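You operate a simulated robot arm through the tools that you are given. There is no shell and no other tool. Be economical: measure what you need, move in short steps, check, and stop when the job is done.

Carry out the task below with a simulated two-armed robot. There is one attempt and no reset: what you move stays moved.

Task
Start the first cell: main switch on, key to auto, reset, motors on, then start.

Only the result counts: the job must be done as asked and must still hold three seconds after the hand-in. Knocking over, shifting, dropping, spilling or breaking anything else fails it.

Robot
Two 6-joint arms with fingered hands on one trunk, hanging from a carriage that runs on a gantry, over the field with the corners [-1.15, -1.012], [1.15, -1.034], [1.162, 0.246], [-1.138, 0.268] (x, y) and turns from -312 to 376 degrees about z. Base frame: it is fixed where the carriage stands at the start and does not move with it; the origin is on the floor, on the carriage's upright axis, x ahead of it, y to its left, z up. Lengths are in m, angles in degrees, forces in N, time in s.
The left shoulder is at the start at [0.04, 0.152, 1.554], the right one opposite. With the tool pointing down near the work surface each hand reaches from about 0.1 to 0.36 m from the robot's upright axis, wherever it stands, measured 20 degrees to its own side. Places, roughly: first belts switch [1.2, 0.1, 1.2]; first dust switch [1.1, 0.1, 1.2]; first green start button [0.9, 0.1, 1.3]; first main switch [0.6, 0.2, 1.2]; first mode key [0.7, 0.1, 0.7]; first motors button [0.7, 0.1, 0.8]; first yellow reset button [0.9, 0.1, 1.2]. Payload 4 kg a hand.
Tool frame (each hand has its own): the origin (TCP) lies between the finger pads and is the grasp point; the fingertips stand 0.03 m ahead of it; z points along the fingers, y is the line along which they close. Largest opening 0.104 m; the body of the gripper starts 0.035 m behind the TCP. The gripper is a hand of 5 fingers: y runs from the thumb to the fingers, the wrist lies at [-0.015, -0.104, -0.178] in the tool frame, and closing takes about 1.5 s.
Orientation is told as [roll, pitch, yaw] about the base's x, y, z axes, in that order, counted from this pose: with the fingers straight down and the wrist toward the robot, the tool's x, y and z point along [0, 1, 0], [1, 0, 0] and [0, 0, -1] of the base frame.

Tools
- The arms move only by the tool drive_tool. It takes "left_increments", "right_increments" or both (then of equal length, played together; a hand with none holds still); each is a list that holds one entry, the list of rows, each a list of 7 numbers: the turn, a rotation vector about the tool's x, y, z in rad, then the shift along the tool's x, y, z in m, then the finger opening in m, from 0 to 0.104. In form: [[[rx, ry, rz, dx, dy, dz, hand], ...]]. A call has 1 to 12 rows; each row is the pose to reach, as a shift and turn from the pose commanded when the call began, along the tool's axes at that moment. Each row takes 0.2 s and may step no farther than 0.05 m and 8.6 degrees from the row before; otherwise, or with a gripper value out of range, the whole call is refused. Where a pose cannot be reached the arm comes as near as it can. A force on the tool above 40 N (or 10 N above the force at the start of the call, whichever is more), or a blocked arm, ends the call early, and 0.2 s more pass. The fingers move at their own pace (about 0.045 m/s each) and stop on an object; they squeeze with about 30 N. The grip force told is the motor's: it shows also when the fingers shut on nothing. Time passes only in rows, and 0.2 s behind the last, so rows that repeat a pose let the fingers close. It gives the time, the measured TCP pose, the force on the tool (base axes), the opening and the grip force at its end, in the units of the frame above (readings bear some noise), with the torque about the TCP (base axes, N m) and any sound that the robot's microphone picked up.
- Cameras (640 x 400 px; columns grow to the right, rows downward): "scene" is now at [0.2379, 0.0224, 1.8473]; the picture's right is [0.28, -0.96, 0.00], its down [-0.69, -0.20, -0.69] and it looks along [0.67, 0.19, -0.72] (base axes); focal length 282 px, centre (320, 200). "left" rides on the left gripper at [-0.06, -0.084, -0.12] in its tool frame; the picture's right is [-0.79, -0.29, 0.54], its down [0.56, -0.71, 0.44] and it looks along [0.26, 0.65, 0.72] (tool axes); focal length 234 px, centre (320, 200). "right" rides on the right gripper at [0.06, -0.083, -0.12] in its tool frame; the picture's right is [-0.79, 0.29, -0.54], its down [-0.56, -0.71, 0.44] and it looks along [-0.26, 0.65, 0.72] (tool axes); focal length 234 px, centre (320, 200). There is no depth. A picture from a camera that has moved, and an enlarged one, comes with that camera's place and axes in the base frame and with its lens.
- get_image(camera): a new picture of that camera. The clock stands still meanwhile.
- move_column(by): slides the trunk up (or, below 0, down) by that many m; the arms and the scene camera ride with it, the base frame stays. It gives what a move gives, with no picture.
- base_move(legs): drives the robot by 1 to 6 legs, each [ahead, left, turn to the left] in m, m and degrees, along the robot's own axes; the way and the turn of a leg run together, so that a leg with both is an arc; at most 1.5 m and 180 degrees a leg. The arms and the cameras ride along, it lands a little off, and it stops where it bumps. It keeps to its track: a leg is cut to what the track allows. It gives what a move gives.
- grasp_type(shape, hand): the hand has 5 fingers and takes this shape, open, in about a second: jaw (thumb against the fingers, like two jaws); tri (thumb and two fingers); tip (a fingertip pinch); poke (one finger out to press); point (the index stretched); flat (the hand flat); cup (the hand cupped); fist (a fist). The gripper value then closes the fingers along that shape, each until it touches; the sizes above hold for jaw. It gives what a move gives, with no picture.
- pan_tilt(pan, tilt): turns the head with the scene camera to pan (to the left, within 86 degrees either way) and tilt (down, from -29 to 69), counted from straight ahead of the robot. It gives what a move gives.
- enlarge(camera, box): a new picture of the part [left, top, right, bottom] of that camera's present view, enlarged. The clock stands still meanwhile.
- finish_job(): hands the job in; it is judged then, once.

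Go step by step. Nothing tells you exact positions but the pictures and the camera data: compare them with the known pose of the tool, close in by small moves and look again before you grip or let go. The budget is 120 turns and 88 pictures, counting those below and the enlarged ones. Unless the task says otherwise, let go and move clear before handing in, and close with one line.

The tools are called after ">>>" as name(argument=value, ...) on one line, values as JSON. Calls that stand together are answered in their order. drive_tool: Moves the arms, as the interface text tells. Its arguments: {"type":"object","properties":{"left_increments":{"type":"array","items":{"type":"array","items":{"type":"array","items":{"type":"number"}}}},"right_increments":{"type":"array","items":{"type":"array","items":{"type":"array","items":{"type":"number"}}}}},"required":[]} The other tools are called the same way: move_column (by) slides the trunk up or down; grasp_type (shape, hand) gives the hand a shape; base_move (legs) drives the base; pan_tilt (pan, tilt) turns the head that bears the scene camera; get_image (camera) takes a picture; enlarge (camera, box) takes an enlarged picture of a part of a camera's view; finish_job () hands the job in.

At the start:

```text
time: 0.0
left_tool_pos: [0.5252, 0.3343, 1.5783]
left_tcp_rot: [0.1, -0.1, 0.1]
left_ft_force: [-0.6, -0.3, 0.2]
left_moment: [0.02, 0.03, -0.05]
left_gripper_width: 0.1036
left_grasp_force: 0.1
left_shape: jaw
right_tool_pos: [0.6023, -0.1715, 0.9997]
right_tcp_rot: [0.0, 0.0, 0.0]
right_ft_force: [-0.1, -0.5, 0.7]
right_moment: [-0.02, 0.0, 0.04]
right_gripper_width: 0.1036
right_grasp_force: 0.1
right_shape: jaw
trunk travel left (down, up): [-0.727, 0.073]
robot x, y, heading: [-0.0006, 0.0005, -0.0]
head pan, tilt: [16.3, 46.1]
```

scene: 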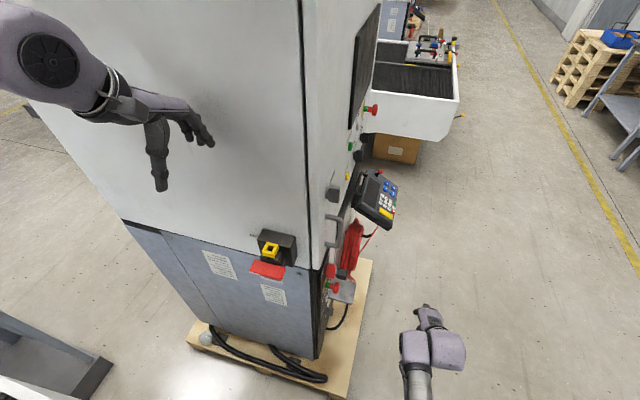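
right: 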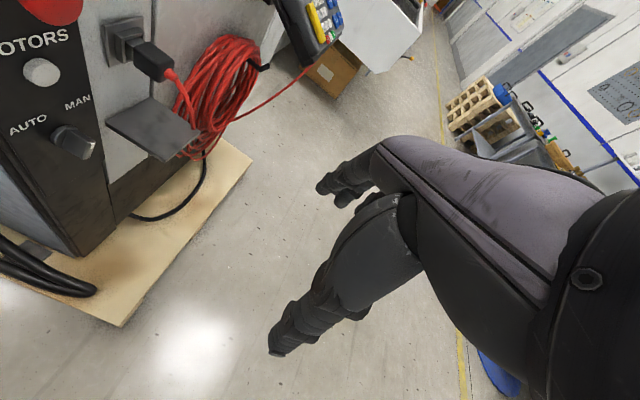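
left: 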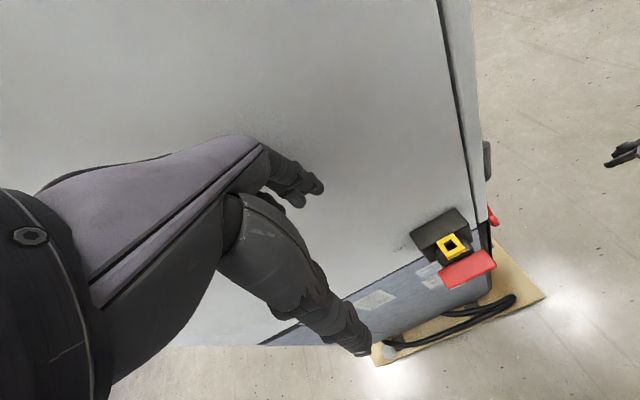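

I see a cabinet ahead of me, with the main switch (black box, yellow knob, red bar) on the face towards me and the panels on its right-hand side. I'll look closer before planning.

>>> enlarge(camera="scene", box=[220, 200, 380, 320])

>>> enlarge(camera="scene", box=[300, 60, 460, 180])

>>> enlarge(camera="left", box=[380, 180, 540, 300])

>>> enlarge(camera="right", box=[0, 0, 240, 200])

```text
3.33 times, centred on (300, 260) of scene
camera zoom: at [0.2379, 0.0224, 1.8473], right [0.28, -0.96, 0.0], down [-0.69, -0.2, -0.69], along [0.67, 0.19, -0.72], focal length 942 px, centre (387, 0)
```

zoom: 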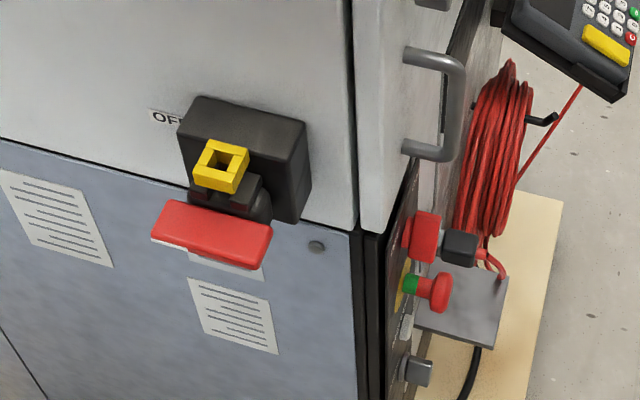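

```text
3.33 times, centred on (380, 120) of scene
camera zoom: at [0.2379, 0.0224, 1.8473], right [0.28, -0.96, 0.0], down [-0.69, -0.2, -0.69], along [0.67, 0.19, -0.72], focal length 942 px, centre (120, 467)
```

zoom: 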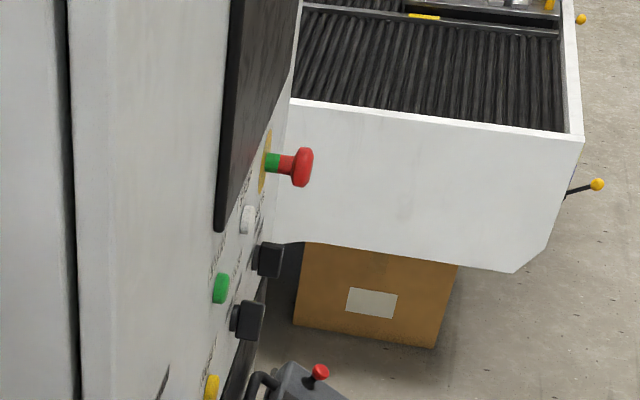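

```text
3.33 times, centred on (460, 240) of left
camera zoom: at [0.4419, 0.2723, 1.6969], right [-0.28, -0.79, -0.54], down [-0.71, 0.56, -0.44], along [0.65, 0.26, -0.72], focal length 781 px, centre (-147, 67)
```

zoom: 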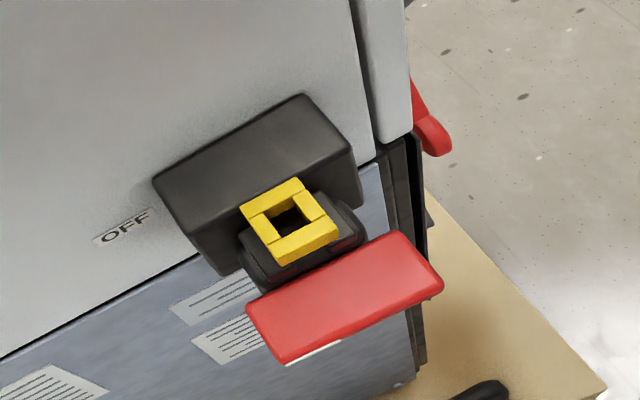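

```text
2.00 times, centred on (120, 100) of right
camera zoom: at [0.5185, -0.1101, 1.1191], right [0.29, -0.79, 0.54], down [-0.71, -0.56, -0.44], along [0.65, -0.26, -0.72], focal length 468 px, centre (720, 400)
```

zoom: 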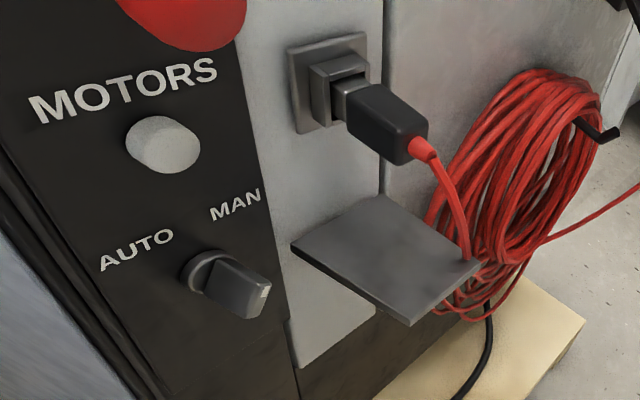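

The main switch's red bar is at about (0.55, 0.24, 1.22) with a yellow lock tab behind and above it. I'll back off first so that lowering the trunk is safe, then look head-on.

>>> base_move(legs=[[-0.35, 0.0, 0]])

>>> move_column(by=-0.45)

>>> pan_tilt(pan=14, tilt=12)

>>> get_image(camera="scene")

```text
time: 2.3
left_tool_pos: [0.1767, 0.3333, 1.5788]
left_tcp_rot: [0.2, 0.0, 0.1]
left_ft_force: [-0.7, 0.2, -1.3]
left_moment: [0.0, 0.0, 0.01]
left_gripper_width: 0.1033
left_grasp_force: 0.1
left_shape: jaw
right_tool_pos: [0.2532, -0.1715, 1.0001]
right_tcp_rot: [0.1, 0.1, 0.0]
right_ft_force: [0.8, 0.0, -0.6]
right_moment: [0.0, 0.03, 0.02]
right_gripper_width: 0.1037
right_grasp_force: 0.1
right_shape: jaw
trunk travel left (down, up): [-0.727, 0.073]
robot x, y, heading: [-0.3443, 0.0021, -0.1]
head pan, tilt: [16.3, 46.1]
```

```text
refused: -0.45 is not a number from -0.4 to 0.4
```

```text
time: 3.3
left_tool_pos: [0.1786, 0.3336, 1.5791]
left_tcp_rot: [0.1, -0.1, 0.1]
left_ft_force: [0.1, 0.2, -0.6]
left_moment: [0.01, -0.02, -0.02]
left_gripper_width: 0.1037
left_grasp_force: 0.1
left_shape: jaw
right_tool_pos: [0.2536, -0.1722, 1.0004]
right_tcp_rot: [0.0, 0.0, -0.1]
right_ft_force: [-0.3, -0.6, 0.8]
right_moment: [0.03, 0.01, 0.0]
right_gripper_width: 0.1035
right_grasp_force: 0.1
right_shape: jaw
trunk travel left (down, up): [-0.727, 0.073]
robot x, y, heading: [-0.3479, -0.001, -0.1]
head pan, tilt: [14.0, 12.0]
```

```text
80 pictures are left
camera scene: at [-0.0968, 0.0223, 1.9005], right [0.24, -0.97, 0.0], down [-0.2, -0.05, -0.98], along [0.95, 0.23, -0.21], focal length 282 px, centre (320, 200)
```

scene: 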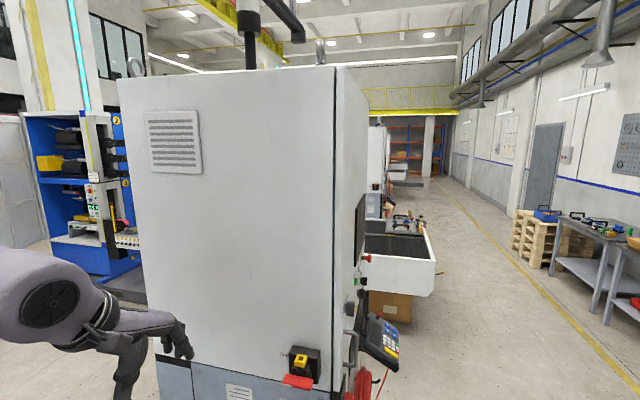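

The cabinet is visible head-on now. I'll lower the trunk to bring the switch level.

>>> move_column(by=-0.4)

>>> enlarge(camera="scene", box=[220, 180, 400, 300])

>>> get_image(camera="scene")

```text
time: 5.9
left_tool_pos: [0.1814, 0.3242, 1.296]
left_tcp_rot: [-0.4, -0.6, 0.0]
left_ft_force: [-0.4, 0.6, 0.9]
left_moment: [0.03, 0.01, 0.01]
left_gripper_width: 0.1037
left_grasp_force: 0.0
left_shape: jaw
right_tool_pos: [0.3712, -0.1757, 0.867]
right_tcp_rot: [0.2, -13.6, 0.1]
right_ft_force: [-0.1, -0.2, 0.4]
right_moment: [-0.01, -0.02, 0.02]
right_gripper_width: 0.1041
right_grasp_force: 0.0
right_shape: jaw
trunk travel left (down, up): [-0.445, 0.355]
robot x, y, heading: [-0.3525, 0.0038, -0.1]
head pan, tilt: [14.0, 12.0]
stopped: the arm was blocked; the commanded pose is now the measured one
```

```text
3.33 times, centred on (310, 240) of scene
camera zoom: at [-0.0959, 0.0164, 1.6186], right [0.24, -0.97, 0.01], down [-0.2, -0.06, -0.98], along [0.95, 0.23, -0.2], focal length 942 px, centre (353, 67)
```

zoom: 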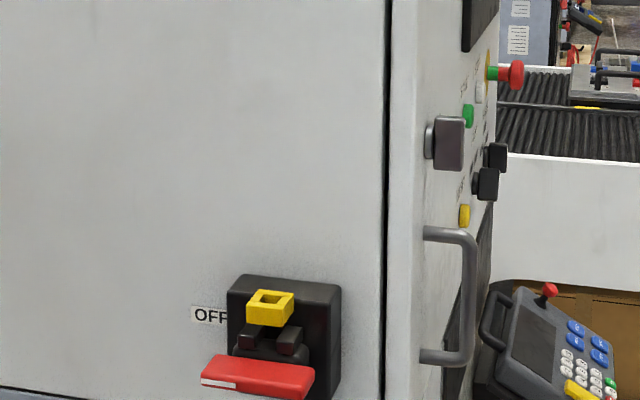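

```text
78 pictures are left
camera scene: at [-0.0959, 0.0164, 1.6186], right [0.24, -0.97, 0.01], down [-0.2, -0.06, -0.98], along [0.95, 0.23, -0.2], focal length 282 px, centre (320, 200)
```

scene: 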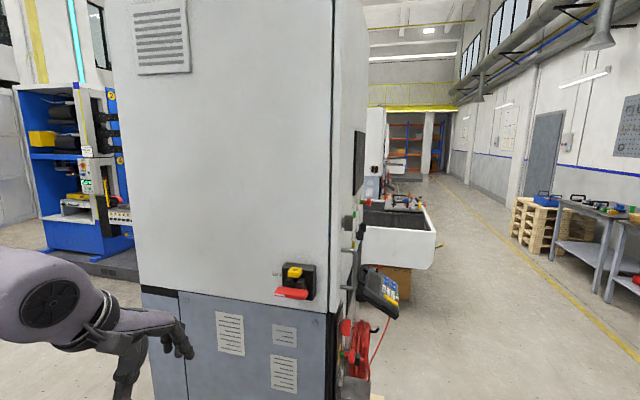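

The right arm was blocked while lowering. I'll see what it touches.

>>> pan_tilt(pan=-25, tilt=65)

>>> get_image(camera="scene")

>>> get_image(camera="right")

```text
time: 7.2
left_tool_pos: [0.1806, 0.3246, 1.2962]
left_tcp_rot: [-0.4, -0.4, 0.0]
left_ft_force: [-0.1, -0.1, -0.2]
left_moment: [0.01, 0.01, 0.0]
left_gripper_width: 0.1037
left_grasp_force: 0.0
left_shape: jaw
right_tool_pos: [0.3699, -0.1731, 0.8657]
right_tcp_rot: [0.3, -13.5, 0.2]
right_ft_force: [0.5, -0.1, 0.5]
right_moment: [0.0, 0.03, -0.04]
right_gripper_width: 0.1042
right_grasp_force: 0.0
right_shape: jaw
trunk travel left (down, up): [-0.445, 0.355]
robot x, y, heading: [-0.3487, 0.0051, -0.3]
head pan, tilt: [-25.0, 65.0]
```

```text
77 pictures are left
camera scene: at [-0.1307, -0.0317, 1.5431], right [-0.43, -0.9, 0.01], down [-0.82, 0.38, -0.43], along [0.39, -0.19, -0.9], focal length 282 px, centre (320, 200)
```

scene: 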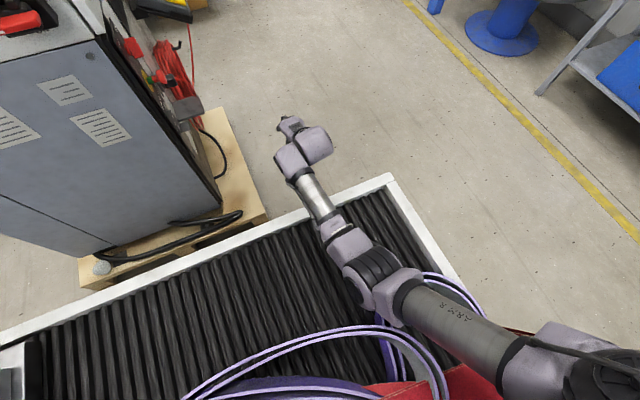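

```text
76 pictures are left
camera right: at [0.2602, -0.1132, 0.9626], right [0.16, -0.79, 0.59], down [-0.58, -0.56, -0.59], along [0.8, -0.25, -0.55], focal length 234 px, centre (320, 200)
```

right: 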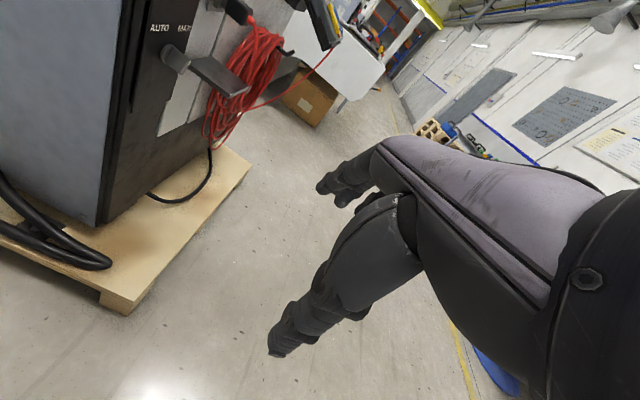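

The robot hovers over a chip conveyor, and the right arm has nothing in the hand's way; its elbow was probably what got blocked. I'll raise the trunk a bit and turn the left hand to point forward so that its camera sees the switch.

>>> move_column(by=0.12)

>>> drive_tool(left_increments=[[[-0.143, 0, 0, 0, 0, 0, 0.104], [-0.286, 0, 0, 0, 0, 0, 0.104], [-0.429, 0, 0, 0, 0, 0, 0.104], [-0.571, 0, 0, 0, 0, 0, 0.104], [-0.714, 0, 0, 0, 0, 0, 0.104], [-0.857, 0, 0, 0, 0, 0.02, 0.104], [-1.0, 0, 0, 0, 0, 0.04, 0.104], [-1.143, 0, 0, 0, 0, 0.06, 0.104], [-1.286, 0, 0, 0, 0, 0.08, 0.104], [-1.428, 0, 0, 0, 0, 0.1, 0.104], [-1.571, 0, 0, 0, 0, 0.12, 0.104]]])

>>> get_image(camera="left")

```text
time: 8.7
left_tool_pos: [0.1739, 0.333, 1.4165]
left_tcp_rot: [0.1, -0.2, 0.0]
left_ft_force: [0.7, -0.4, -0.8]
left_moment: [0.0, 0.01, 0.02]
left_gripper_width: 0.1042
left_grasp_force: 0.1
left_shape: jaw
right_tool_pos: [0.3579, -0.1589, 0.9757]
right_tcp_rot: [0.9, -12.7, 0.1]
right_ft_force: [0.7, -0.7, 0.1]
right_moment: [-0.01, 0.04, 0.02]
right_gripper_width: 0.104
right_grasp_force: 0.1
right_shape: jaw
trunk travel left (down, up): [-0.565, 0.235]
robot x, y, heading: [-0.3521, 0.0002, -0.3]
head pan, tilt: [-25.0, 65.0]
```

```text
time: 11.1
left_tool_pos: [0.2564, 0.3699, 1.2544]
left_tcp_rot: [151.4, -89.1, -154.3]
left_ft_force: [0.1, -0.7, 0.6]
left_moment: [0.0, 0.03, -0.01]
left_gripper_width: 0.1041
left_grasp_force: 0.1
left_shape: jaw
left hand out of reach, approached as far as the arm can: row 4, 5, 6, 8, 9, 10, 11
right_tool_pos: [0.3582, -0.1597, 0.9763]
right_tcp_rot: [1.0, -12.8, 0.2]
right_ft_force: [0.6, -0.1, -0.2]
right_moment: [0.01, 0.04, 0.04]
right_gripper_width: 0.1037
right_grasp_force: 0.1
right_shape: jaw
trunk travel left (down, up): [-0.565, 0.235]
robot x, y, heading: [-0.3502, 0.003, -0.1]
head pan, tilt: [-25.0, 65.0]
```

```text
75 pictures are left
camera left: at [0.1361, 0.315, 1.1683], right [0.51, -0.81, -0.29], down [0.47, 0.54, -0.7], along [0.72, 0.22, 0.66], focal length 234 px, centre (320, 200)
```

left: 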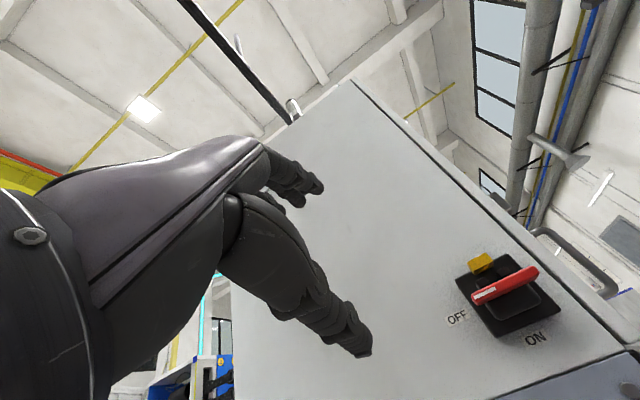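

The label is now visible: OFF on the left and ON at the bottom, so the marked left end has to turn down (counter-clockwise from the front). I'll look closer at it.

>>> enlarge(camera="left", box=[430, 230, 570, 360])

```text
3.08 times, centred on (500, 295) of left
camera zoom: at [0.1361, 0.315, 1.1683], right [0.51, -0.81, -0.29], down [0.47, 0.54, -0.7], along [0.72, 0.22, 0.66], focal length 720 px, centre (-234, -92)
```

zoom: 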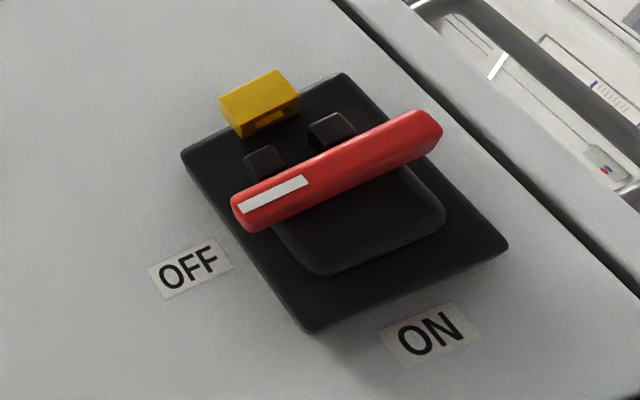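

The bar's centre is at about (0.548, 0.244, 1.224), and it lies along y. I'll drive ahead, leaving the hand short of the switch, and then correct the hand's pose.

>>> base_move(legs=[[0.2, 0.0, 0]])

>>> drive_tool(left_increments=[[[0, 0, 0, -0.02, 0, 0, 0.07], [0, 0, 0, -0.04, 0, 0, 0.07], [0, 0, 0, -0.06, 0, 0, 0.07]]])

>>> pan_tilt(pan=25, tilt=40)

>>> get_image(camera="scene")

>>> get_image(camera="left")

```text
time: 12.7
left_tool_pos: [0.4584, 0.3677, 1.2562]
left_tcp_rot: [149.0, -89.2, -151.9]
left_ft_force: [0.3, -0.9, -0.8]
left_moment: [0.03, 0.01, 0.01]
left_gripper_width: 0.104
left_grasp_force: 0.2
left_shape: jaw
right_tool_pos: [0.5598, -0.1611, 0.9765]
right_tcp_rot: [0.9, -12.8, 0.1]
right_ft_force: [0.3, 0.8, 0.0]
right_moment: [0.02, 0.06, -0.02]
right_gripper_width: 0.104
right_grasp_force: 0.1
right_shape: jaw
trunk travel left (down, up): [-0.565, 0.235]
robot x, y, heading: [-0.1509, -0.002, -0.4]
head pan, tilt: [-25.0, 65.0]
```

```text
time: 13.5
left_tool_pos: [0.4694, 0.3133, 1.2475]
left_tcp_rot: [146.3, -88.9, -149.8]
left_ft_force: [0.2, -0.1, 0.2]
left_moment: [0.0, 0.0, 0.06]
left_gripper_width: 0.0703
left_grasp_force: 0.0
left_shape: jaw
left hand out of reach, approached as far as the arm can: row 1, 2, 3
right_tool_pos: [0.5579, -0.1616, 0.9769]
right_tcp_rot: [1.0, -12.9, 0.1]
right_ft_force: [-1.1, 0.0, -0.5]
right_moment: [-0.02, 0.01, 0.0]
right_gripper_width: 0.1041
right_grasp_force: 0.1
right_shape: jaw
trunk travel left (down, up): [-0.565, 0.235]
robot x, y, heading: [-0.1499, 0.0024, -0.4]
head pan, tilt: [-25.0, 65.0]
```

```text
time: 14.6
left_tool_pos: [0.4692, 0.3138, 1.2475]
left_tcp_rot: [145.7, -88.9, -149.1]
left_ft_force: [0.5, 0.4, 0.1]
left_moment: [-0.03, 0.03, 0.01]
left_gripper_width: 0.0703
left_grasp_force: 0.0
left_shape: jaw
right_tool_pos: [0.5574, -0.1606, 0.9763]
right_tcp_rot: [0.8, -12.7, 0.2]
right_ft_force: [-0.2, -0.5, -0.1]
right_moment: [0.03, -0.01, -0.02]
right_gripper_width: 0.1041
right_grasp_force: 0.0
right_shape: jaw
trunk travel left (down, up): [-0.565, 0.235]
robot x, y, heading: [-0.1521, 0.005, -0.2]
head pan, tilt: [25.0, 40.0]
```

```text
73 pictures are left
camera scene: at [0.0873, 0.0348, 1.6937], right [0.42, -0.91, 0.0], down [-0.58, -0.27, -0.77], along [0.7, 0.32, -0.64], focal length 282 px, centre (320, 200)
```

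scene: 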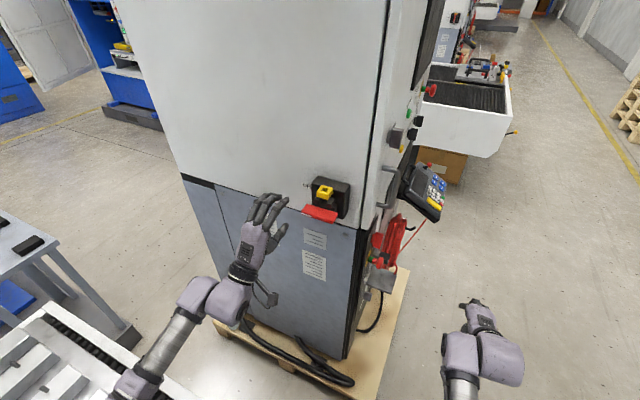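

```text
72 pictures are left
camera left: at [0.3483, 0.2606, 1.1604], right [0.5, -0.82, -0.29], down [0.48, 0.54, -0.69], along [0.72, 0.2, 0.66], focal length 234 px, centre (320, 200)
```

left: 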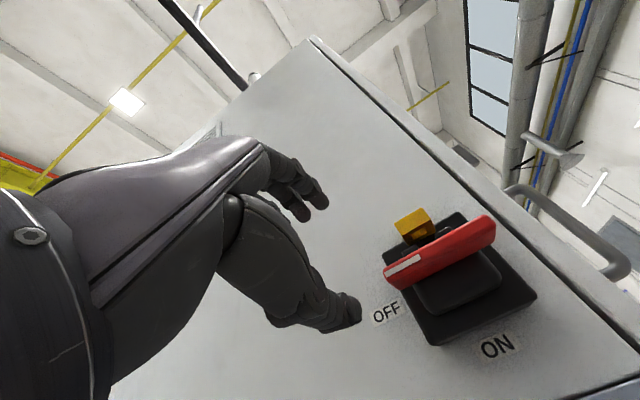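

The arm is near a limit here. I'll draw the hand back, bring the base closer, and see whether the pose becomes reachable.

>>> drive_tool(left_increments=[[[0, 0, 0, 0, 0, -0.04, 0.07], [0, 0, 0, 0, 0, -0.08, 0.07], [0, 0, 0, -0.02, -0.01, -0.12, 0.07], [0, 0, 0, -0.04, -0.02, -0.15, 0.07], [0, 0, 0, -0.06, -0.02, -0.15, 0.07]]])

>>> base_move(legs=[[0.12, 0.0, 0]])

>>> drive_tool(left_increments=[[[0, 0, 0, 0, 0, 0.0, 0.07]]])

```text
time: 15.8
left_tool_pos: [0.3899, 0.2721, 1.1656]
left_tcp_rot: [167.5, -88.4, -174.3]
left_ft_force: [0.2, 0.1, 0.1]
left_moment: [-0.02, -0.01, -0.02]
left_gripper_width: 0.0701
left_grasp_force: 0.0
left_shape: jaw
left hand out of reach, approached as far as the arm can: row 1, 2, 3, 4, 5
right_tool_pos: [0.5583, -0.1611, 0.9758]
right_tcp_rot: [0.9, -12.8, 0.0]
right_ft_force: [1.0, -0.3, 0.8]
right_moment: [-0.01, -0.02, 0.02]
right_gripper_width: 0.104
right_grasp_force: 0.1
right_shape: jaw
trunk travel left (down, up): [-0.565, 0.235]
robot x, y, heading: [-0.1508, 0.0004, -0.3]
head pan, tilt: [25.0, 40.0]
```

```text
time: 17.1
left_tool_pos: [0.509, 0.2725, 1.1668]
left_tcp_rot: [166.3, -88.4, -173.0]
left_ft_force: [-0.4, 0.3, -1.4]
left_moment: [-0.04, 0.0, 0.0]
left_gripper_width: 0.0694
left_grasp_force: 0.1
left_shape: jaw
right_tool_pos: [0.6782, -0.161, 0.9756]
right_tcp_rot: [0.9, -12.8, 0.3]
right_ft_force: [-0.1, -0.2, -0.2]
right_moment: [0.03, 0.01, 0.0]
right_gripper_width: 0.104
right_grasp_force: 0.0
right_shape: jaw
trunk travel left (down, up): [-0.565, 0.235]
robot x, y, heading: [-0.0279, -0.0011, -0.0]
head pan, tilt: [25.0, 40.0]
```

```text
time: 17.5
left_tool_pos: [0.5086, 0.2731, 1.1652]
left_tcp_rot: [166.4, -88.6, -173.0]
left_ft_force: [0.7, 0.1, -1.1]
left_moment: [0.0, 0.01, 0.0]
left_gripper_width: 0.0696
left_grasp_force: 0.0
left_shape: jaw
right_tool_pos: [0.6787, -0.1609, 0.9776]
right_tcp_rot: [0.9, -12.7, 0.3]
right_ft_force: [0.3, -0.1, -0.1]
right_moment: [0.01, -0.01, 0.03]
right_gripper_width: 0.1044
right_grasp_force: 0.1
right_shape: jaw
trunk travel left (down, up): [-0.565, 0.235]
robot x, y, heading: [-0.0306, 0.0006, 0.1]
head pan, tilt: [25.0, 40.0]
```

The limit looks like a minimum elbow radius of about 0.5 m from the shoulder. I'll back off 0.1 m and raise the trunk 0.09 m, then square the hand up.

>>> base_move(legs=[[-0.1, 0.0, 0]])

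>>> move_column(by=0.09)

>>> drive_tool(left_increments=[[[-0.012, 0.05, 0, 0.0, -0.01, 0, 0.07], [-0.025, 0.115, 0, 0.0, -0.03, 0.0, 0.07], [-0.025, 0.115, 0, -0.01, -0.03, 0.01, 0.07]]])

>>> get_image(camera="left")

```text
time: 18.6
left_tool_pos: [0.409, 0.2729, 1.1657]
left_tcp_rot: [166.3, -88.6, -173.0]
left_ft_force: [-1.0, 0.8, 0.5]
left_moment: [-0.01, -0.01, -0.03]
left_gripper_width: 0.0702
left_grasp_force: 0.0
left_shape: jaw
right_tool_pos: [0.5773, -0.1608, 0.9763]
right_tcp_rot: [0.9, -12.7, 0.0]
right_ft_force: [-0.2, -0.3, 0.1]
right_moment: [0.0, -0.03, 0.0]
right_gripper_width: 0.1039
right_grasp_force: 0.0
right_shape: jaw
trunk travel left (down, up): [-0.565, 0.235]
robot x, y, heading: [-0.131, -0.0017, -0.5]
head pan, tilt: [25.0, 40.0]
```

```text
time: 19.9
left_tool_pos: [0.4094, 0.2736, 1.2556]
left_tcp_rot: [166.6, -88.4, -173.4]
left_ft_force: [-0.3, 0.2, -0.4]
left_moment: [-0.01, 0.0, 0.0]
left_gripper_width: 0.0701
left_grasp_force: 0.1
left_shape: jaw
right_tool_pos: [0.5783, -0.1599, 1.0662]
right_tcp_rot: [0.9, -12.8, 0.1]
right_ft_force: [0.6, 1.0, 0.6]
right_moment: [0.03, 0.01, 0.03]
right_gripper_width: 0.104
right_grasp_force: 0.1
right_shape: jaw
trunk travel left (down, up): [-0.655, 0.145]
robot x, y, heading: [-0.1324, 0.0008, -0.3]
head pan, tilt: [25.0, 40.0]
```

```text
time: 20.7
left_tool_pos: [0.43, 0.2828, 1.2219]
left_tcp_rot: [-175.6, -87.1, 172.2]
left_ft_force: [0.3, -0.1, -0.4]
left_moment: [0.01, -0.03, -0.02]
left_gripper_width: 0.07
left_grasp_force: 0.1
left_shape: jaw
left hand out of reach, approached as far as the arm can: row 1, 2, 3
right_tool_pos: [0.5777, -0.1608, 1.0671]
right_tcp_rot: [0.9, -12.7, 0.1]
right_ft_force: [0.1, 0.0, -0.1]
right_moment: [-0.01, 0.0, 0.01]
right_gripper_width: 0.1038
right_grasp_force: 0.0
right_shape: jaw
trunk travel left (down, up): [-0.655, 0.145]
robot x, y, heading: [-0.1336, 0.0004, -0.6]
head pan, tilt: [25.0, 40.0]
```

```text
71 pictures are left
camera left: at [0.3115, 0.2292, 1.1318], right [0.51, -0.82, -0.26], down [0.5, 0.53, -0.69], along [0.7, 0.22, 0.68], focal length 234 px, centre (320, 200)
```

left: 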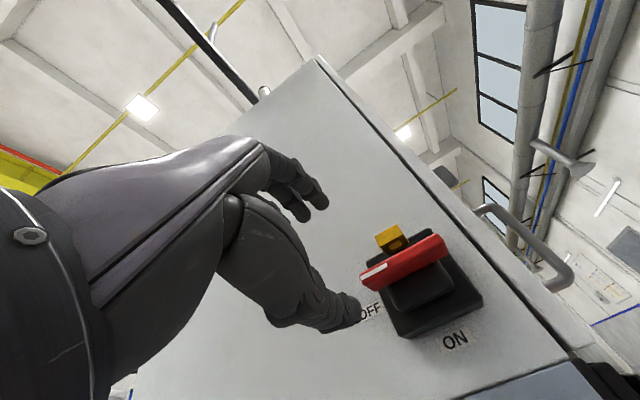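

I'm still slightly off in y and yaw because of a limit that should ease farther out. I'll move to just in front of the bar and check.

>>> drive_tool(left_increments=[[[0, 0, 0, -0.02, 0, 0.03, 0.07], [0, 0, 0, -0.035, 0.0, 0.06, 0.07], [0, 0, 0, -0.035, 0.0, 0.06, 0.07]]])

>>> get_image(camera="left")

>>> enlarge(camera="scene", box=[240, 140, 400, 260])

```text
time: 21.5
left_tool_pos: [0.4478, 0.2807, 1.2459]
left_tcp_rot: [-172.1, -87.1, 168.7]
left_ft_force: [-0.3, 0.3, -0.6]
left_moment: [0.01, 0.0, -0.01]
left_gripper_width: 0.0701
left_grasp_force: 0.1
left_shape: jaw
left hand out of reach, approached as far as the arm can: row 1, 2, 3
right_tool_pos: [0.5772, -0.1597, 1.0662]
right_tcp_rot: [0.9, -12.8, 0.2]
right_ft_force: [0.4, -0.6, -0.3]
right_moment: [0.03, -0.02, 0.01]
right_gripper_width: 0.1043
right_grasp_force: 0.1
right_shape: jaw
trunk travel left (down, up): [-0.655, 0.145]
robot x, y, heading: [-0.1293, -0.0019, -0.4]
head pan, tilt: [25.0, 40.0]
```

```text
70 pictures are left
camera left: at [0.3295, 0.2253, 1.1578], right [0.51, -0.82, -0.26], down [0.5, 0.52, -0.69], along [0.7, 0.22, 0.68], focal length 234 px, centre (320, 200)
```

left: 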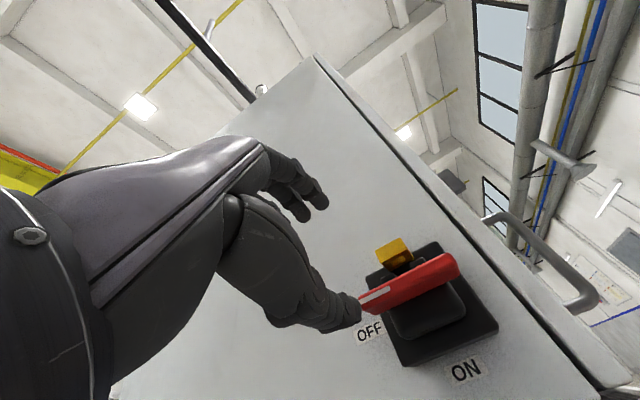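

```text
3.33 times, centred on (320, 200) of scene
camera zoom: at [0.1067, 0.0348, 1.7837], right [0.42, -0.91, 0.0], down [-0.58, -0.27, -0.77], along [0.7, 0.32, -0.64], focal length 942 px, centre (320, 200)
```

zoom: 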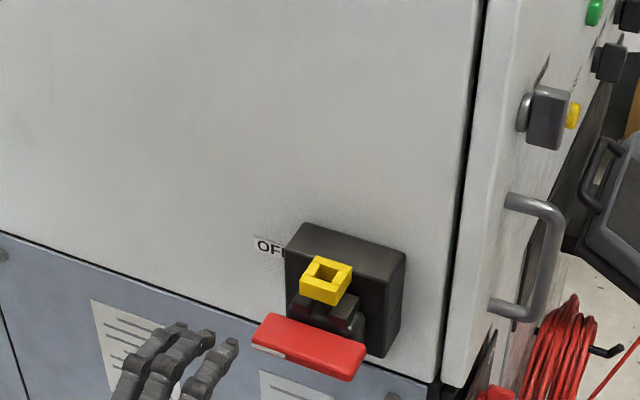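

The commanded pose may have drifted above the measured one (the z target never was reached). I'll test this by commanding a lowering, which is harmless in either case.

>>> drive_tool(left_increments=[[[0, 0, 0, 0.01, -0.04, 0.0, 0.07], [0, 0, 0, 0.03, -0.08, 0.0, 0.07], [0, 0, 0, 0.05, -0.12, 0.0, 0.07], [0, 0, 0, 0.07, -0.16, 0.0, 0.07]]])

```text
time: 22.5
left_tool_pos: [0.4115, 0.3574, 1.1509]
left_tcp_rot: [-168.9, -87.2, 166.0]
left_ft_force: [-0.3, -0.3, 0.3]
left_moment: [0.03, 0.0, 0.0]
left_gripper_width: 0.0701
left_grasp_force: 0.0
left_shape: jaw
left hand out of reach, approached as far as the arm can: row 1, 2, 3, 4
right_tool_pos: [0.5769, -0.1603, 1.0663]
right_tcp_rot: [0.9, -12.8, 0.0]
right_ft_force: [0.0, -0.2, -0.1]
right_moment: [-0.02, 0.03, -0.03]
right_gripper_width: 0.104
right_grasp_force: 0.0
right_shape: jaw
trunk travel left (down, up): [-0.655, 0.145]
robot x, y, heading: [-0.1307, -0.0008, -0.5]
head pan, tilt: [25.0, 40.0]
```

I'll look at the arm's posture to find which limit it is.

>>> pan_tilt(pan=50, tilt=55)

>>> get_image(camera="scene")

```text
time: 23.4
left_tool_pos: [0.4116, 0.3577, 1.1514]
left_tcp_rot: [-169.5, -87.2, 166.5]
left_ft_force: [0.5, -0.6, 0.8]
left_moment: [0.02, 0.0, 0.0]
left_gripper_width: 0.07
left_grasp_force: 0.2
left_shape: jaw
right_tool_pos: [0.5779, -0.1601, 1.0665]
right_tcp_rot: [0.9, -12.8, 0.1]
right_ft_force: [1.0, 0.2, -0.4]
right_moment: [0.04, -0.06, 0.0]
right_gripper_width: 0.1041
right_grasp_force: 0.0
right_shape: jaw
trunk travel left (down, up): [-0.655, 0.145]
robot x, y, heading: [-0.1301, -0.0014, -0.5]
head pan, tilt: [50.0, 55.0]
```

```text
68 pictures are left
camera scene: at [0.0762, 0.0543, 1.7631], right [0.76, -0.65, 0.0], down [-0.53, -0.62, -0.57], along [0.37, 0.44, -0.82], focal length 282 px, centre (320, 200)
```

scene: 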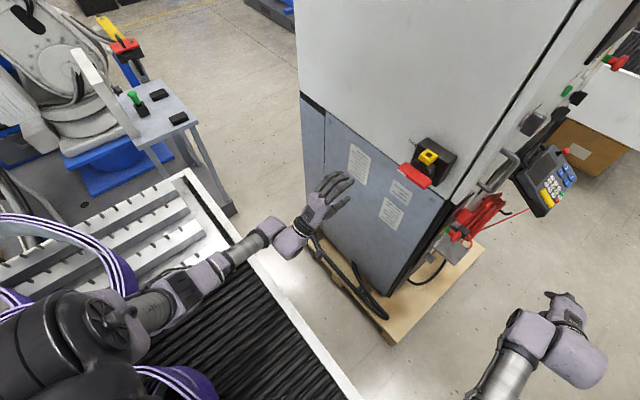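

The arm's bend isn't clear from above. I'll back the base off and probe in free space which hand poses facing forward are reachable.

>>> base_move(legs=[[-0.15, 0.0, 0]])

>>> drive_tool(left_increments=[[[0, 0, 0, 0.0, 0.04, 0.0, 0.07], [0, 0, 0, 0.0, 0.08, 0.0, 0.07], [0, 0, 0, 0.0, 0.12, 0.0, 0.07], [0, 0, 0, 0.0, 0.16, 0.0, 0.07], [0, 0, 0, 0.0, 0.2, 0.0, 0.07], [0, 0, 0, 0.0, 0.24, 0.0, 0.07], [0, 0, 0, 0.0, 0.28, 0.0, 0.07]]])

>>> drive_tool(left_increments=[[[0, 0, 0, 0.0, 0.0, 0.04, 0.07], [0, 0, 0, 0.0, 0.0, 0.08, 0.07], [0, 0, 0, 0.0, 0.0, 0.12, 0.07]]])

```text
time: 24.8
left_tool_pos: [0.2595, 0.3596, 1.1511]
left_tcp_rot: [-169.4, -87.2, 166.4]
left_ft_force: [0.2, 0.1, -0.1]
left_moment: [-0.03, 0.01, -0.01]
left_gripper_width: 0.07
left_grasp_force: 0.0
left_shape: jaw
right_tool_pos: [0.4271, -0.1576, 1.0659]
right_tcp_rot: [0.9, -12.9, 0.3]
right_ft_force: [-0.1, 0.2, 0.1]
right_moment: [0.01, -0.04, 0.0]
right_gripper_width: 0.104
right_grasp_force: 0.0
right_shape: jaw
trunk travel left (down, up): [-0.655, 0.145]
robot x, y, heading: [-0.2839, 0.0012, -0.1]
head pan, tilt: [50.0, 55.0]
```

```text
time: 26.4
left_tool_pos: [0.3143, 0.3967, 1.4068]
left_tcp_rot: [-177.2, -86.8, 172.5]
left_ft_force: [0.9, -0.4, -0.9]
left_moment: [-0.01, 0.03, 0.01]
left_gripper_width: 0.0702
left_grasp_force: 0.1
left_shape: jaw
left hand out of reach, approached as far as the arm can: row 3, 4, 5, 6, 7
right_tool_pos: [0.4274, -0.1567, 1.0668]
right_tcp_rot: [0.8, -12.8, 0.3]
right_ft_force: [-0.6, 0.7, 0.0]
right_moment: [0.0, -0.01, -0.01]
right_gripper_width: 0.1041
right_grasp_force: 0.0
right_shape: jaw
trunk travel left (down, up): [-0.655, 0.145]
robot x, y, heading: [-0.2803, -0.0006, -0.2]
head pan, tilt: [50.0, 55.0]
```

```text
time: 27.1
left_tool_pos: [0.3965, 0.3894, 1.4123]
left_tcp_rot: [-165.6, -87.1, 162.9]
left_ft_force: [0.6, 0.1, 0.4]
left_moment: [0.01, 0.01, -0.01]
left_gripper_width: 0.0703
left_grasp_force: 0.1
left_shape: jaw
left hand out of reach, approached as far as the arm can: row 3
right_tool_pos: [0.427, -0.1578, 1.0665]
right_tcp_rot: [0.9, -12.8, 0.2]
right_ft_force: [-0.8, 0.3, 0.6]
right_moment: [-0.02, -0.01, -0.01]
right_gripper_width: 0.104
right_grasp_force: 0.1
right_shape: jaw
trunk travel left (down, up): [-0.655, 0.145]
robot x, y, heading: [-0.2783, 0.0002, 0.1]
head pan, tilt: [50.0, 55.0]
```

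The hand can point forward only in a narrow radial band of about 0.48–0.55 m from shoulder to wrist. I'll test a mid-band pose where a 90° wrist turn should stay in the band.

>>> drive_tool(left_increments=[[[0, 0.02, 0, -0.03, 0.02, 0.01, 0.07], [0, 0.04, 0, -0.06, 0.04, 0.02, 0.07], [-0.01, 0.047, 0, -0.09, 0.06, 0.03, 0.07], [-0.03, 0.047, 0, -0.12, 0.08, 0.04, 0.07], [-0.05, 0.047, 0, -0.15, 0.1, 0.05, 0.07], [-0.05, 0.047, 0, -0.177, 0.114, 0.05, 0.07]]])

>>> drive_tool(left_increments=[[[0, 0, -0.142, 0, 0, 0, 0.07], [0, 0, -0.285, 0, 0, 0, 0.07], [0, 0, -0.428, 0, 0, 0, 0.07], [0, 0, -0.571, 0, 0, 0, 0.07], [0, 0, -0.714, 0, 0, 0, 0.07], [0, 0, -0.857, 0, 0, 0, 0.07], [0, 0, -1.0, 0, 0, 0, 0.07], [0, 0, -1.142, 0, 0, 0, 0.07], [0, 0, -1.285, 0, 0, 0, 0.07], [0, 0, -1.428, 0, 0, 0, 0.07], [0, 0, -1.571, 0, 0, 0, 0.07]]])

```text
time: 28.6
left_tool_pos: [0.4148, 0.2888, 1.5082]
left_tcp_rot: [-165.5, -84.2, 164.1]
left_ft_force: [0.3, 0.0, -0.4]
left_moment: [0.01, 0.01, 0.02]
left_gripper_width: 0.0699
left_grasp_force: 0.1
left_shape: jaw
left hand out of reach, approached as far as the arm can: row 4, 5, 6
right_tool_pos: [0.4267, -0.1584, 1.0664]
right_tcp_rot: [0.8, -12.8, 0.2]
right_ft_force: [-0.2, -0.5, -0.5]
right_moment: [-0.02, 0.0, 0.01]
right_gripper_width: 0.104
right_grasp_force: 0.2
right_shape: jaw
trunk travel left (down, up): [-0.655, 0.145]
robot x, y, heading: [-0.2829, 0.0043, 0.1]
head pan, tilt: [50.0, 55.0]
```

```text
time: 30.9
left_tool_pos: [0.5514, 0.2813, 1.4134]
left_tcp_rot: [-97.2, 0.1, 90.4]
left_ft_force: [-1.2, -0.6, 0.2]
left_moment: [-0.01, -0.01, 0.0]
left_gripper_width: 0.07
left_grasp_force: 0.1
left_shape: jaw
left hand out of reach, approached as far as the arm can: row 1, 2, 3, 4, 5, 6, 7, 8, 9, 10, 11
right_tool_pos: [0.428, -0.1578, 1.0651]
right_tcp_rot: [0.9, -12.7, 0.3]
right_ft_force: [-0.3, -0.2, 0.0]
right_moment: [-0.02, 0.0, 0.02]
right_gripper_width: 0.104
right_grasp_force: 0.0
right_shape: jaw
trunk travel left (down, up): [-0.655, 0.145]
robot x, y, heading: [-0.2772, -0.0035, -0.2]
head pan, tilt: [50.0, 55.0]
```

The final-orientation pose came out fine but farther ahead. I'll probe how far it can be pulled back and moved in this orientation.

>>> drive_tool(left_increments=[[[0, 0, 0, 0, 0, -0.03, 0.07], [0, 0, 0, 0, 0, -0.06, 0.07], [0, 0, 0, 0, 0, -0.09, 0.07], [0, 0, 0, 0, 0, -0.12, 0.07], [0, 0, 0, 0, 0, -0.15, 0.07]]])

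>>> get_image(camera="scene")

```text
time: 32.1
left_tool_pos: [0.5027, 0.2772, 1.3354]
left_tcp_rot: [-96.9, 0.5, 89.9]
left_ft_force: [0.3, 0.5, 0.0]
left_moment: [0.0, 0.01, 0.01]
left_gripper_width: 0.0702
left_grasp_force: 0.0
left_shape: jaw
left hand out of reach, approached as far as the arm can: row 1, 2, 3, 4, 5
right_tool_pos: [0.426, -0.1589, 1.0641]
right_tcp_rot: [0.9, -12.7, 0.4]
right_ft_force: [-0.8, -0.1, 0.8]
right_moment: [-0.01, 0.02, 0.0]
right_gripper_width: 0.1039
right_grasp_force: 0.0
right_shape: jaw
trunk travel left (down, up): [-0.655, 0.145]
robot x, y, heading: [-0.282, 0.0017, -0.0]
head pan, tilt: [50.0, 55.0]
```

```text
67 pictures are left
camera scene: at [-0.075, 0.0553, 1.7629], right [0.76, -0.64, 0.0], down [-0.53, -0.63, -0.57], along [0.37, 0.44, -0.82], focal length 282 px, centre (320, 200)
```

scene: 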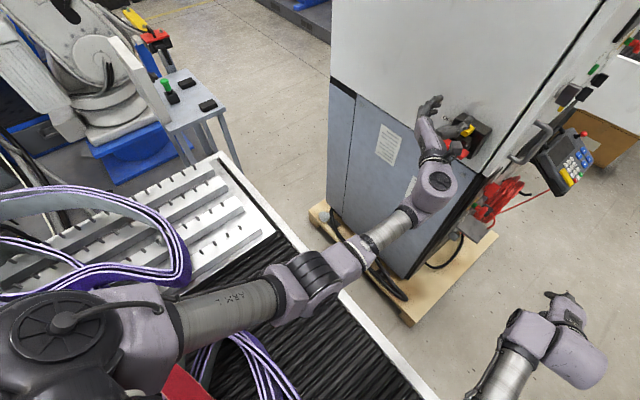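

Pointing straight forward is awkward for this arm. A hand pitched about 45° down-forward should be comfortable, and one stretched finger can push the bar round. I'll back off, go to that pose and take the poke shape.

>>> base_move(legs=[[-0.15, 0.0, 0]])

>>> drive_tool(left_increments=[[[0, 0, 0.142, 0, 0, 0, 0.07], [0, 0, 0.285, 0, 0, 0, 0.07], [0, 0, 0.428, 0, 0, 0, 0.07], [0, 0, 0.571, 0, 0, 0, 0.07], [0, 0, 0.714, 0, 0, 0, 0.07], [0, 0, 0.857, 0, 0, 0, 0.07], [0, 0, 1.0, 0, 0, 0, 0.07], [0, 0, 1.142, 0, 0, 0, 0.07], [0, 0, 1.285, 0, 0, 0, 0.07], [0, 0, 1.428, 0, 0, 0, 0.07], [0, 0, 1.571, 0, 0, 0, 0.07]]])

>>> drive_tool(left_increments=[[[0.14, 0, 0, 0, 0, 0, 0.07], [0.28, 0, 0, 0, 0, 0, 0.07], [0.42, 0, 0, 0, 0, 0, 0.07], [0.56, 0, 0, 0, 0, 0, 0.07], [0.7, 0, 0, 0, 0, 0, 0.07], [0.84, 0, 0, 0, 0, 0, 0.07]]])

>>> grasp_type(shape="poke", hand="left")

>>> get_image(camera="left")

```text
time: 33.5
left_tool_pos: [0.3524, 0.2784, 1.3351]
left_tcp_rot: [-96.8, 0.5, 90.1]
left_ft_force: [0.3, -0.5, 0.0]
left_moment: [0.01, -0.03, -0.03]
left_gripper_width: 0.0698
left_grasp_force: 0.0
left_shape: jaw
right_tool_pos: [0.2771, -0.1571, 1.0658]
right_tcp_rot: [0.9, -12.8, 0.3]
right_ft_force: [-0.3, -0.5, -0.7]
right_moment: [-0.03, 0.01, 0.01]
right_gripper_width: 0.1041
right_grasp_force: 0.0
right_shape: jaw
trunk travel left (down, up): [-0.655, 0.145]
robot x, y, heading: [-0.4321, 0.0032, 0.1]
head pan, tilt: [50.0, 55.0]
```

```text
time: 35.9
left_tool_pos: [0.3134, 0.2773, 1.3557]
left_tcp_rot: [-116.2, -75.8, 117.2]
left_ft_force: [0.3, 0.4, -0.4]
left_moment: [0.02, -0.01, -0.02]
left_gripper_width: 0.0701
left_grasp_force: 0.1
left_shape: jaw
left hand out of reach, approached as far as the arm can: row 9, 10, 11
right_tool_pos: [0.2766, -0.1565, 1.0658]
right_tcp_rot: [0.9, -12.8, 0.4]
right_ft_force: [0.6, -0.9, -0.5]
right_moment: [0.0, 0.0, -0.01]
right_gripper_width: 0.1038
right_grasp_force: 0.0
right_shape: jaw
trunk travel left (down, up): [-0.655, 0.145]
robot x, y, heading: [-0.4311, 0.0023, -0.2]
head pan, tilt: [50.0, 55.0]
```

```text
time: 37.3
left_tool_pos: [0.3123, 0.2773, 1.3557]
left_tcp_rot: [-18.8, -46.5, 14.1]
left_ft_force: [-0.5, 0.2, 0.2]
left_moment: [-0.03, 0.01, -0.01]
left_gripper_width: 0.0699
left_grasp_force: 0.1
left_shape: jaw
left hand out of reach, approached as far as the arm can: row 3
right_tool_pos: [0.2793, -0.1569, 1.0662]
right_tcp_rot: [0.9, -12.7, 0.3]
right_ft_force: [0.4, 0.4, -0.3]
right_moment: [-0.01, 0.02, 0.0]
right_gripper_width: 0.104
right_grasp_force: 0.1
right_shape: jaw
trunk travel left (down, up): [-0.655, 0.145]
robot x, y, heading: [-0.4305, 0.0004, -0.1]
head pan, tilt: [50.0, 55.0]
```

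```text
time: 38.2
left_tool_pos: [0.3149, 0.2776, 1.3542]
left_tcp_rot: [-18.9, -46.7, 14.1]
left_ft_force: [0.5, 0.1, -0.3]
left_moment: [0.0, -0.02, -0.01]
left_gripper_width: 0.0001
left_grasp_force: 0.0
left_shape: poke
right_tool_pos: [0.2782, -0.1582, 1.0661]
right_tcp_rot: [0.9, -12.8, 0.3]
right_ft_force: [0.2, 0.0, -0.1]
right_moment: [-0.05, 0.0, 0.01]
right_gripper_width: 0.1038
right_grasp_force: 0.0
right_shape: jaw
trunk travel left (down, up): [-0.655, 0.145]
robot x, y, heading: [-0.4281, 0.0033, 0.0]
head pan, tilt: [50.0, 55.0]
```

```text
66 pictures are left
camera left: at [0.1704, 0.2207, 1.3847], right [0.22, -0.9, -0.39], down [-0.15, 0.36, -0.92], along [0.97, 0.26, -0.05], focal length 234 px, centre (320, 200)
```

left: 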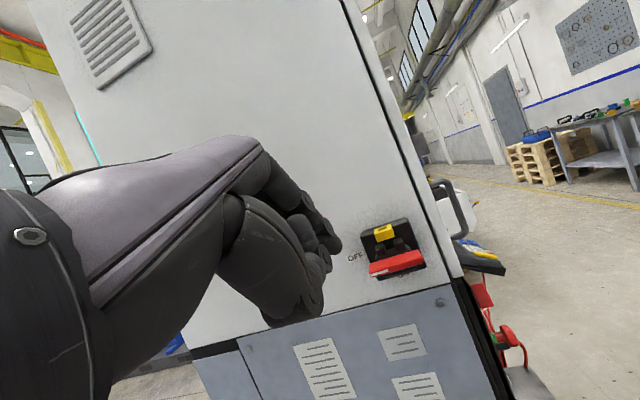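

At about 0.75 m ahead of the axis this pose is fully reachable, so earlier I was simply too close. I'll go back to the jaw and test straight-forward at 0.8 m ahead, including the 90° turn, in free space.

>>> grasp_type(shape="jaw", hand="left")

>>> drive_tool(left_increments=[[[-0.121, 0.013, 0.036, 0, 0.006, 0.007, 0.07], [-0.242, 0.027, 0.072, 0, 0.012, 0.014, 0.07], [-0.3625, 0.04, 0.107, 0, 0.018, 0.021, 0.07], [-0.483, 0.053, 0.143, 0, 0.023, 0.026, 0.07], [-0.604, 0.067, 0.179, 0, 0.028, 0.032, 0.07], [-0.725, 0.08, 0.2146, 0, 0.033, 0.037, 0.07]]])

>>> drive_tool(left_increments=[[[0, 0, -0.142, 0, 0, 0, 0.07], [0, 0, -0.285, 0, 0, 0, 0.07], [0, 0, -0.428, 0, 0, 0, 0.07], [0, 0, -0.571, 0, 0, 0, 0.07], [0, 0, -0.714, 0, 0, 0, 0.07], [0, 0, -0.857, 0, 0, 0, 0.07], [0, 0, -1.0, 0, 0, 0, 0.07], [0, 0, -1.142, 0, 0, 0, 0.07], [0, 0, -1.285, 0, 0, 0, 0.07], [0, 0, -1.428, 0, 0, 0, 0.07], [0, 0, -1.571, 0, 0, 0, 0.07]]])

```text
time: 39.1
left_tool_pos: [0.315, 0.278, 1.3554]
left_tcp_rot: [-18.9, -46.6, 14.1]
left_ft_force: [-0.6, 0.3, -0.1]
left_moment: [-0.02, 0.0, 0.01]
left_gripper_width: 0.1037
left_grasp_force: 0.0
left_shape: jaw
right_tool_pos: [0.2768, -0.1563, 1.0659]
right_tcp_rot: [1.0, -12.8, 0.3]
right_ft_force: [1.1, 0.2, 0.1]
right_moment: [-0.01, -0.03, -0.01]
right_gripper_width: 0.1038
right_grasp_force: 0.0
right_shape: jaw
trunk travel left (down, up): [-0.655, 0.145]
robot x, y, heading: [-0.4327, -0.0001, 0.2]
head pan, tilt: [50.0, 55.0]
```

```text
time: 40.5
left_tool_pos: [0.2956, 0.2524, 1.3986]
left_tcp_rot: [-89.7, -79.2, 86.4]
left_ft_force: [-0.7, 0.9, 0.8]
left_moment: [0.03, 0.0, 0.0]
left_gripper_width: 0.0701
left_grasp_force: 0.0
left_shape: jaw
left hand out of reach, approached as far as the arm can: row 1, 2, 3, 4, 5, 6
right_tool_pos: [0.2766, -0.1562, 1.065]
right_tcp_rot: [0.9, -12.7, 0.3]
right_ft_force: [-0.4, 0.5, 0.2]
right_moment: [-0.03, 0.05, -0.03]
right_gripper_width: 0.1041
right_grasp_force: 0.1
right_shape: jaw
trunk travel left (down, up): [-0.655, 0.145]
robot x, y, heading: [-0.4303, 0.0019, 0.2]
head pan, tilt: [50.0, 55.0]
```

```text
time: 42.9
left_tool_pos: [0.3951, 0.2328, 1.3205]
left_tcp_rot: [-90.9, 10.7, 87.1]
left_ft_force: [-0.2, 0.7, -0.3]
left_moment: [-0.01, -0.01, -0.02]
left_gripper_width: 0.0698
left_grasp_force: 0.1
left_shape: jaw
left hand out of reach, approached as far as the arm can: row 1, 2, 3, 4, 5, 6, 7, 8, 9, 10, 11
right_tool_pos: [0.2776, -0.158, 1.0662]
right_tcp_rot: [0.9, -12.8, 0.4]
right_ft_force: [0.0, -0.2, 0.6]
right_moment: [-0.03, 0.0, -0.01]
right_gripper_width: 0.1041
right_grasp_force: 0.0
right_shape: jaw
trunk travel left (down, up): [-0.655, 0.145]
robot x, y, heading: [-0.4289, 0.0004, -0.2]
head pan, tilt: [50.0, 55.0]
```

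Straight forward with the palm sideways reaches about 0.8 m ahead, which suits a stretched finger. I'll take the poke shape here and see how the finger sits.

>>> grasp_type(shape="poke", hand="left")

>>> drive_tool(left_increments=[[[0, 0, 0.05, 0, 0, 0.01, 0.0], [0, 0, 0.1, 0, 0, 0.02, 0.0]]])

>>> get_image(camera="left")

>>> get_image(camera="scene")

```text
time: 43.8
left_tool_pos: [0.3948, 0.2344, 1.3213]
left_tcp_rot: [-90.9, 10.6, 87.0]
left_ft_force: [-0.9, -0.1, 0.3]
left_moment: [0.02, -0.03, 0.04]
left_gripper_width: 0.0
left_grasp_force: 0.1
left_shape: poke
right_tool_pos: [0.2778, -0.1563, 1.0671]
right_tcp_rot: [0.9, -12.9, 0.4]
right_ft_force: [0.2, -0.4, 0.3]
right_moment: [0.03, -0.01, -0.03]
right_gripper_width: 0.1036
right_grasp_force: 0.0
right_shape: jaw
trunk travel left (down, up): [-0.655, 0.145]
robot x, y, heading: [-0.4293, -0.0007, -0.2]
head pan, tilt: [50.0, 55.0]
```

```text
time: 44.4
left_tool_pos: [0.4141, 0.2327, 1.3218]
left_tcp_rot: [-89.9, 5.0, 86.8]
left_ft_force: [0.0, -0.1, -0.3]
left_moment: [0.01, 0.0, 0.0]
left_gripper_width: 0.0
left_grasp_force: 0.0
left_shape: poke
right_tool_pos: [0.2783, -0.157, 1.0663]
right_tcp_rot: [0.9, -12.8, 0.3]
right_ft_force: [-0.4, 0.2, -0.4]
right_moment: [0.0, -0.03, 0.02]
right_gripper_width: 0.1039
right_grasp_force: 0.1
right_shape: jaw
trunk travel left (down, up): [-0.655, 0.145]
robot x, y, heading: [-0.4333, 0.0019, -0.0]
head pan, tilt: [50.0, 55.0]
```

```text
65 pictures are left
camera left: at [0.2906, 0.1611, 1.389], right [0.53, -0.25, 0.81], down [0.39, -0.78, -0.5], along [0.75, 0.58, -0.31], focal length 234 px, centre (320, 200)
```

left: 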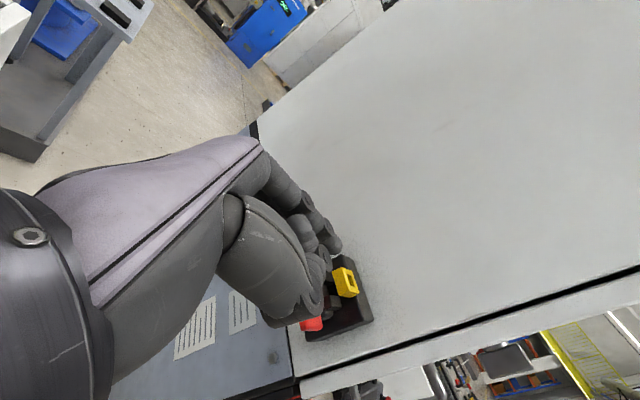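

```text
64 pictures are left
camera scene: at [-0.2245, 0.056, 1.7631], right [0.77, -0.64, 0.0], down [-0.53, -0.63, -0.57], along [0.37, 0.44, -0.82], focal length 282 px, centre (320, 200)
```

scene: 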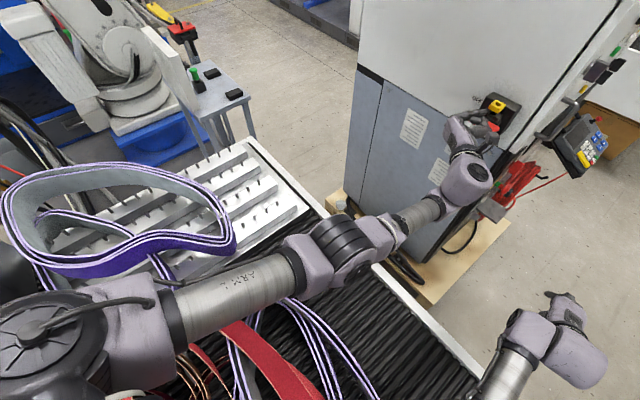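

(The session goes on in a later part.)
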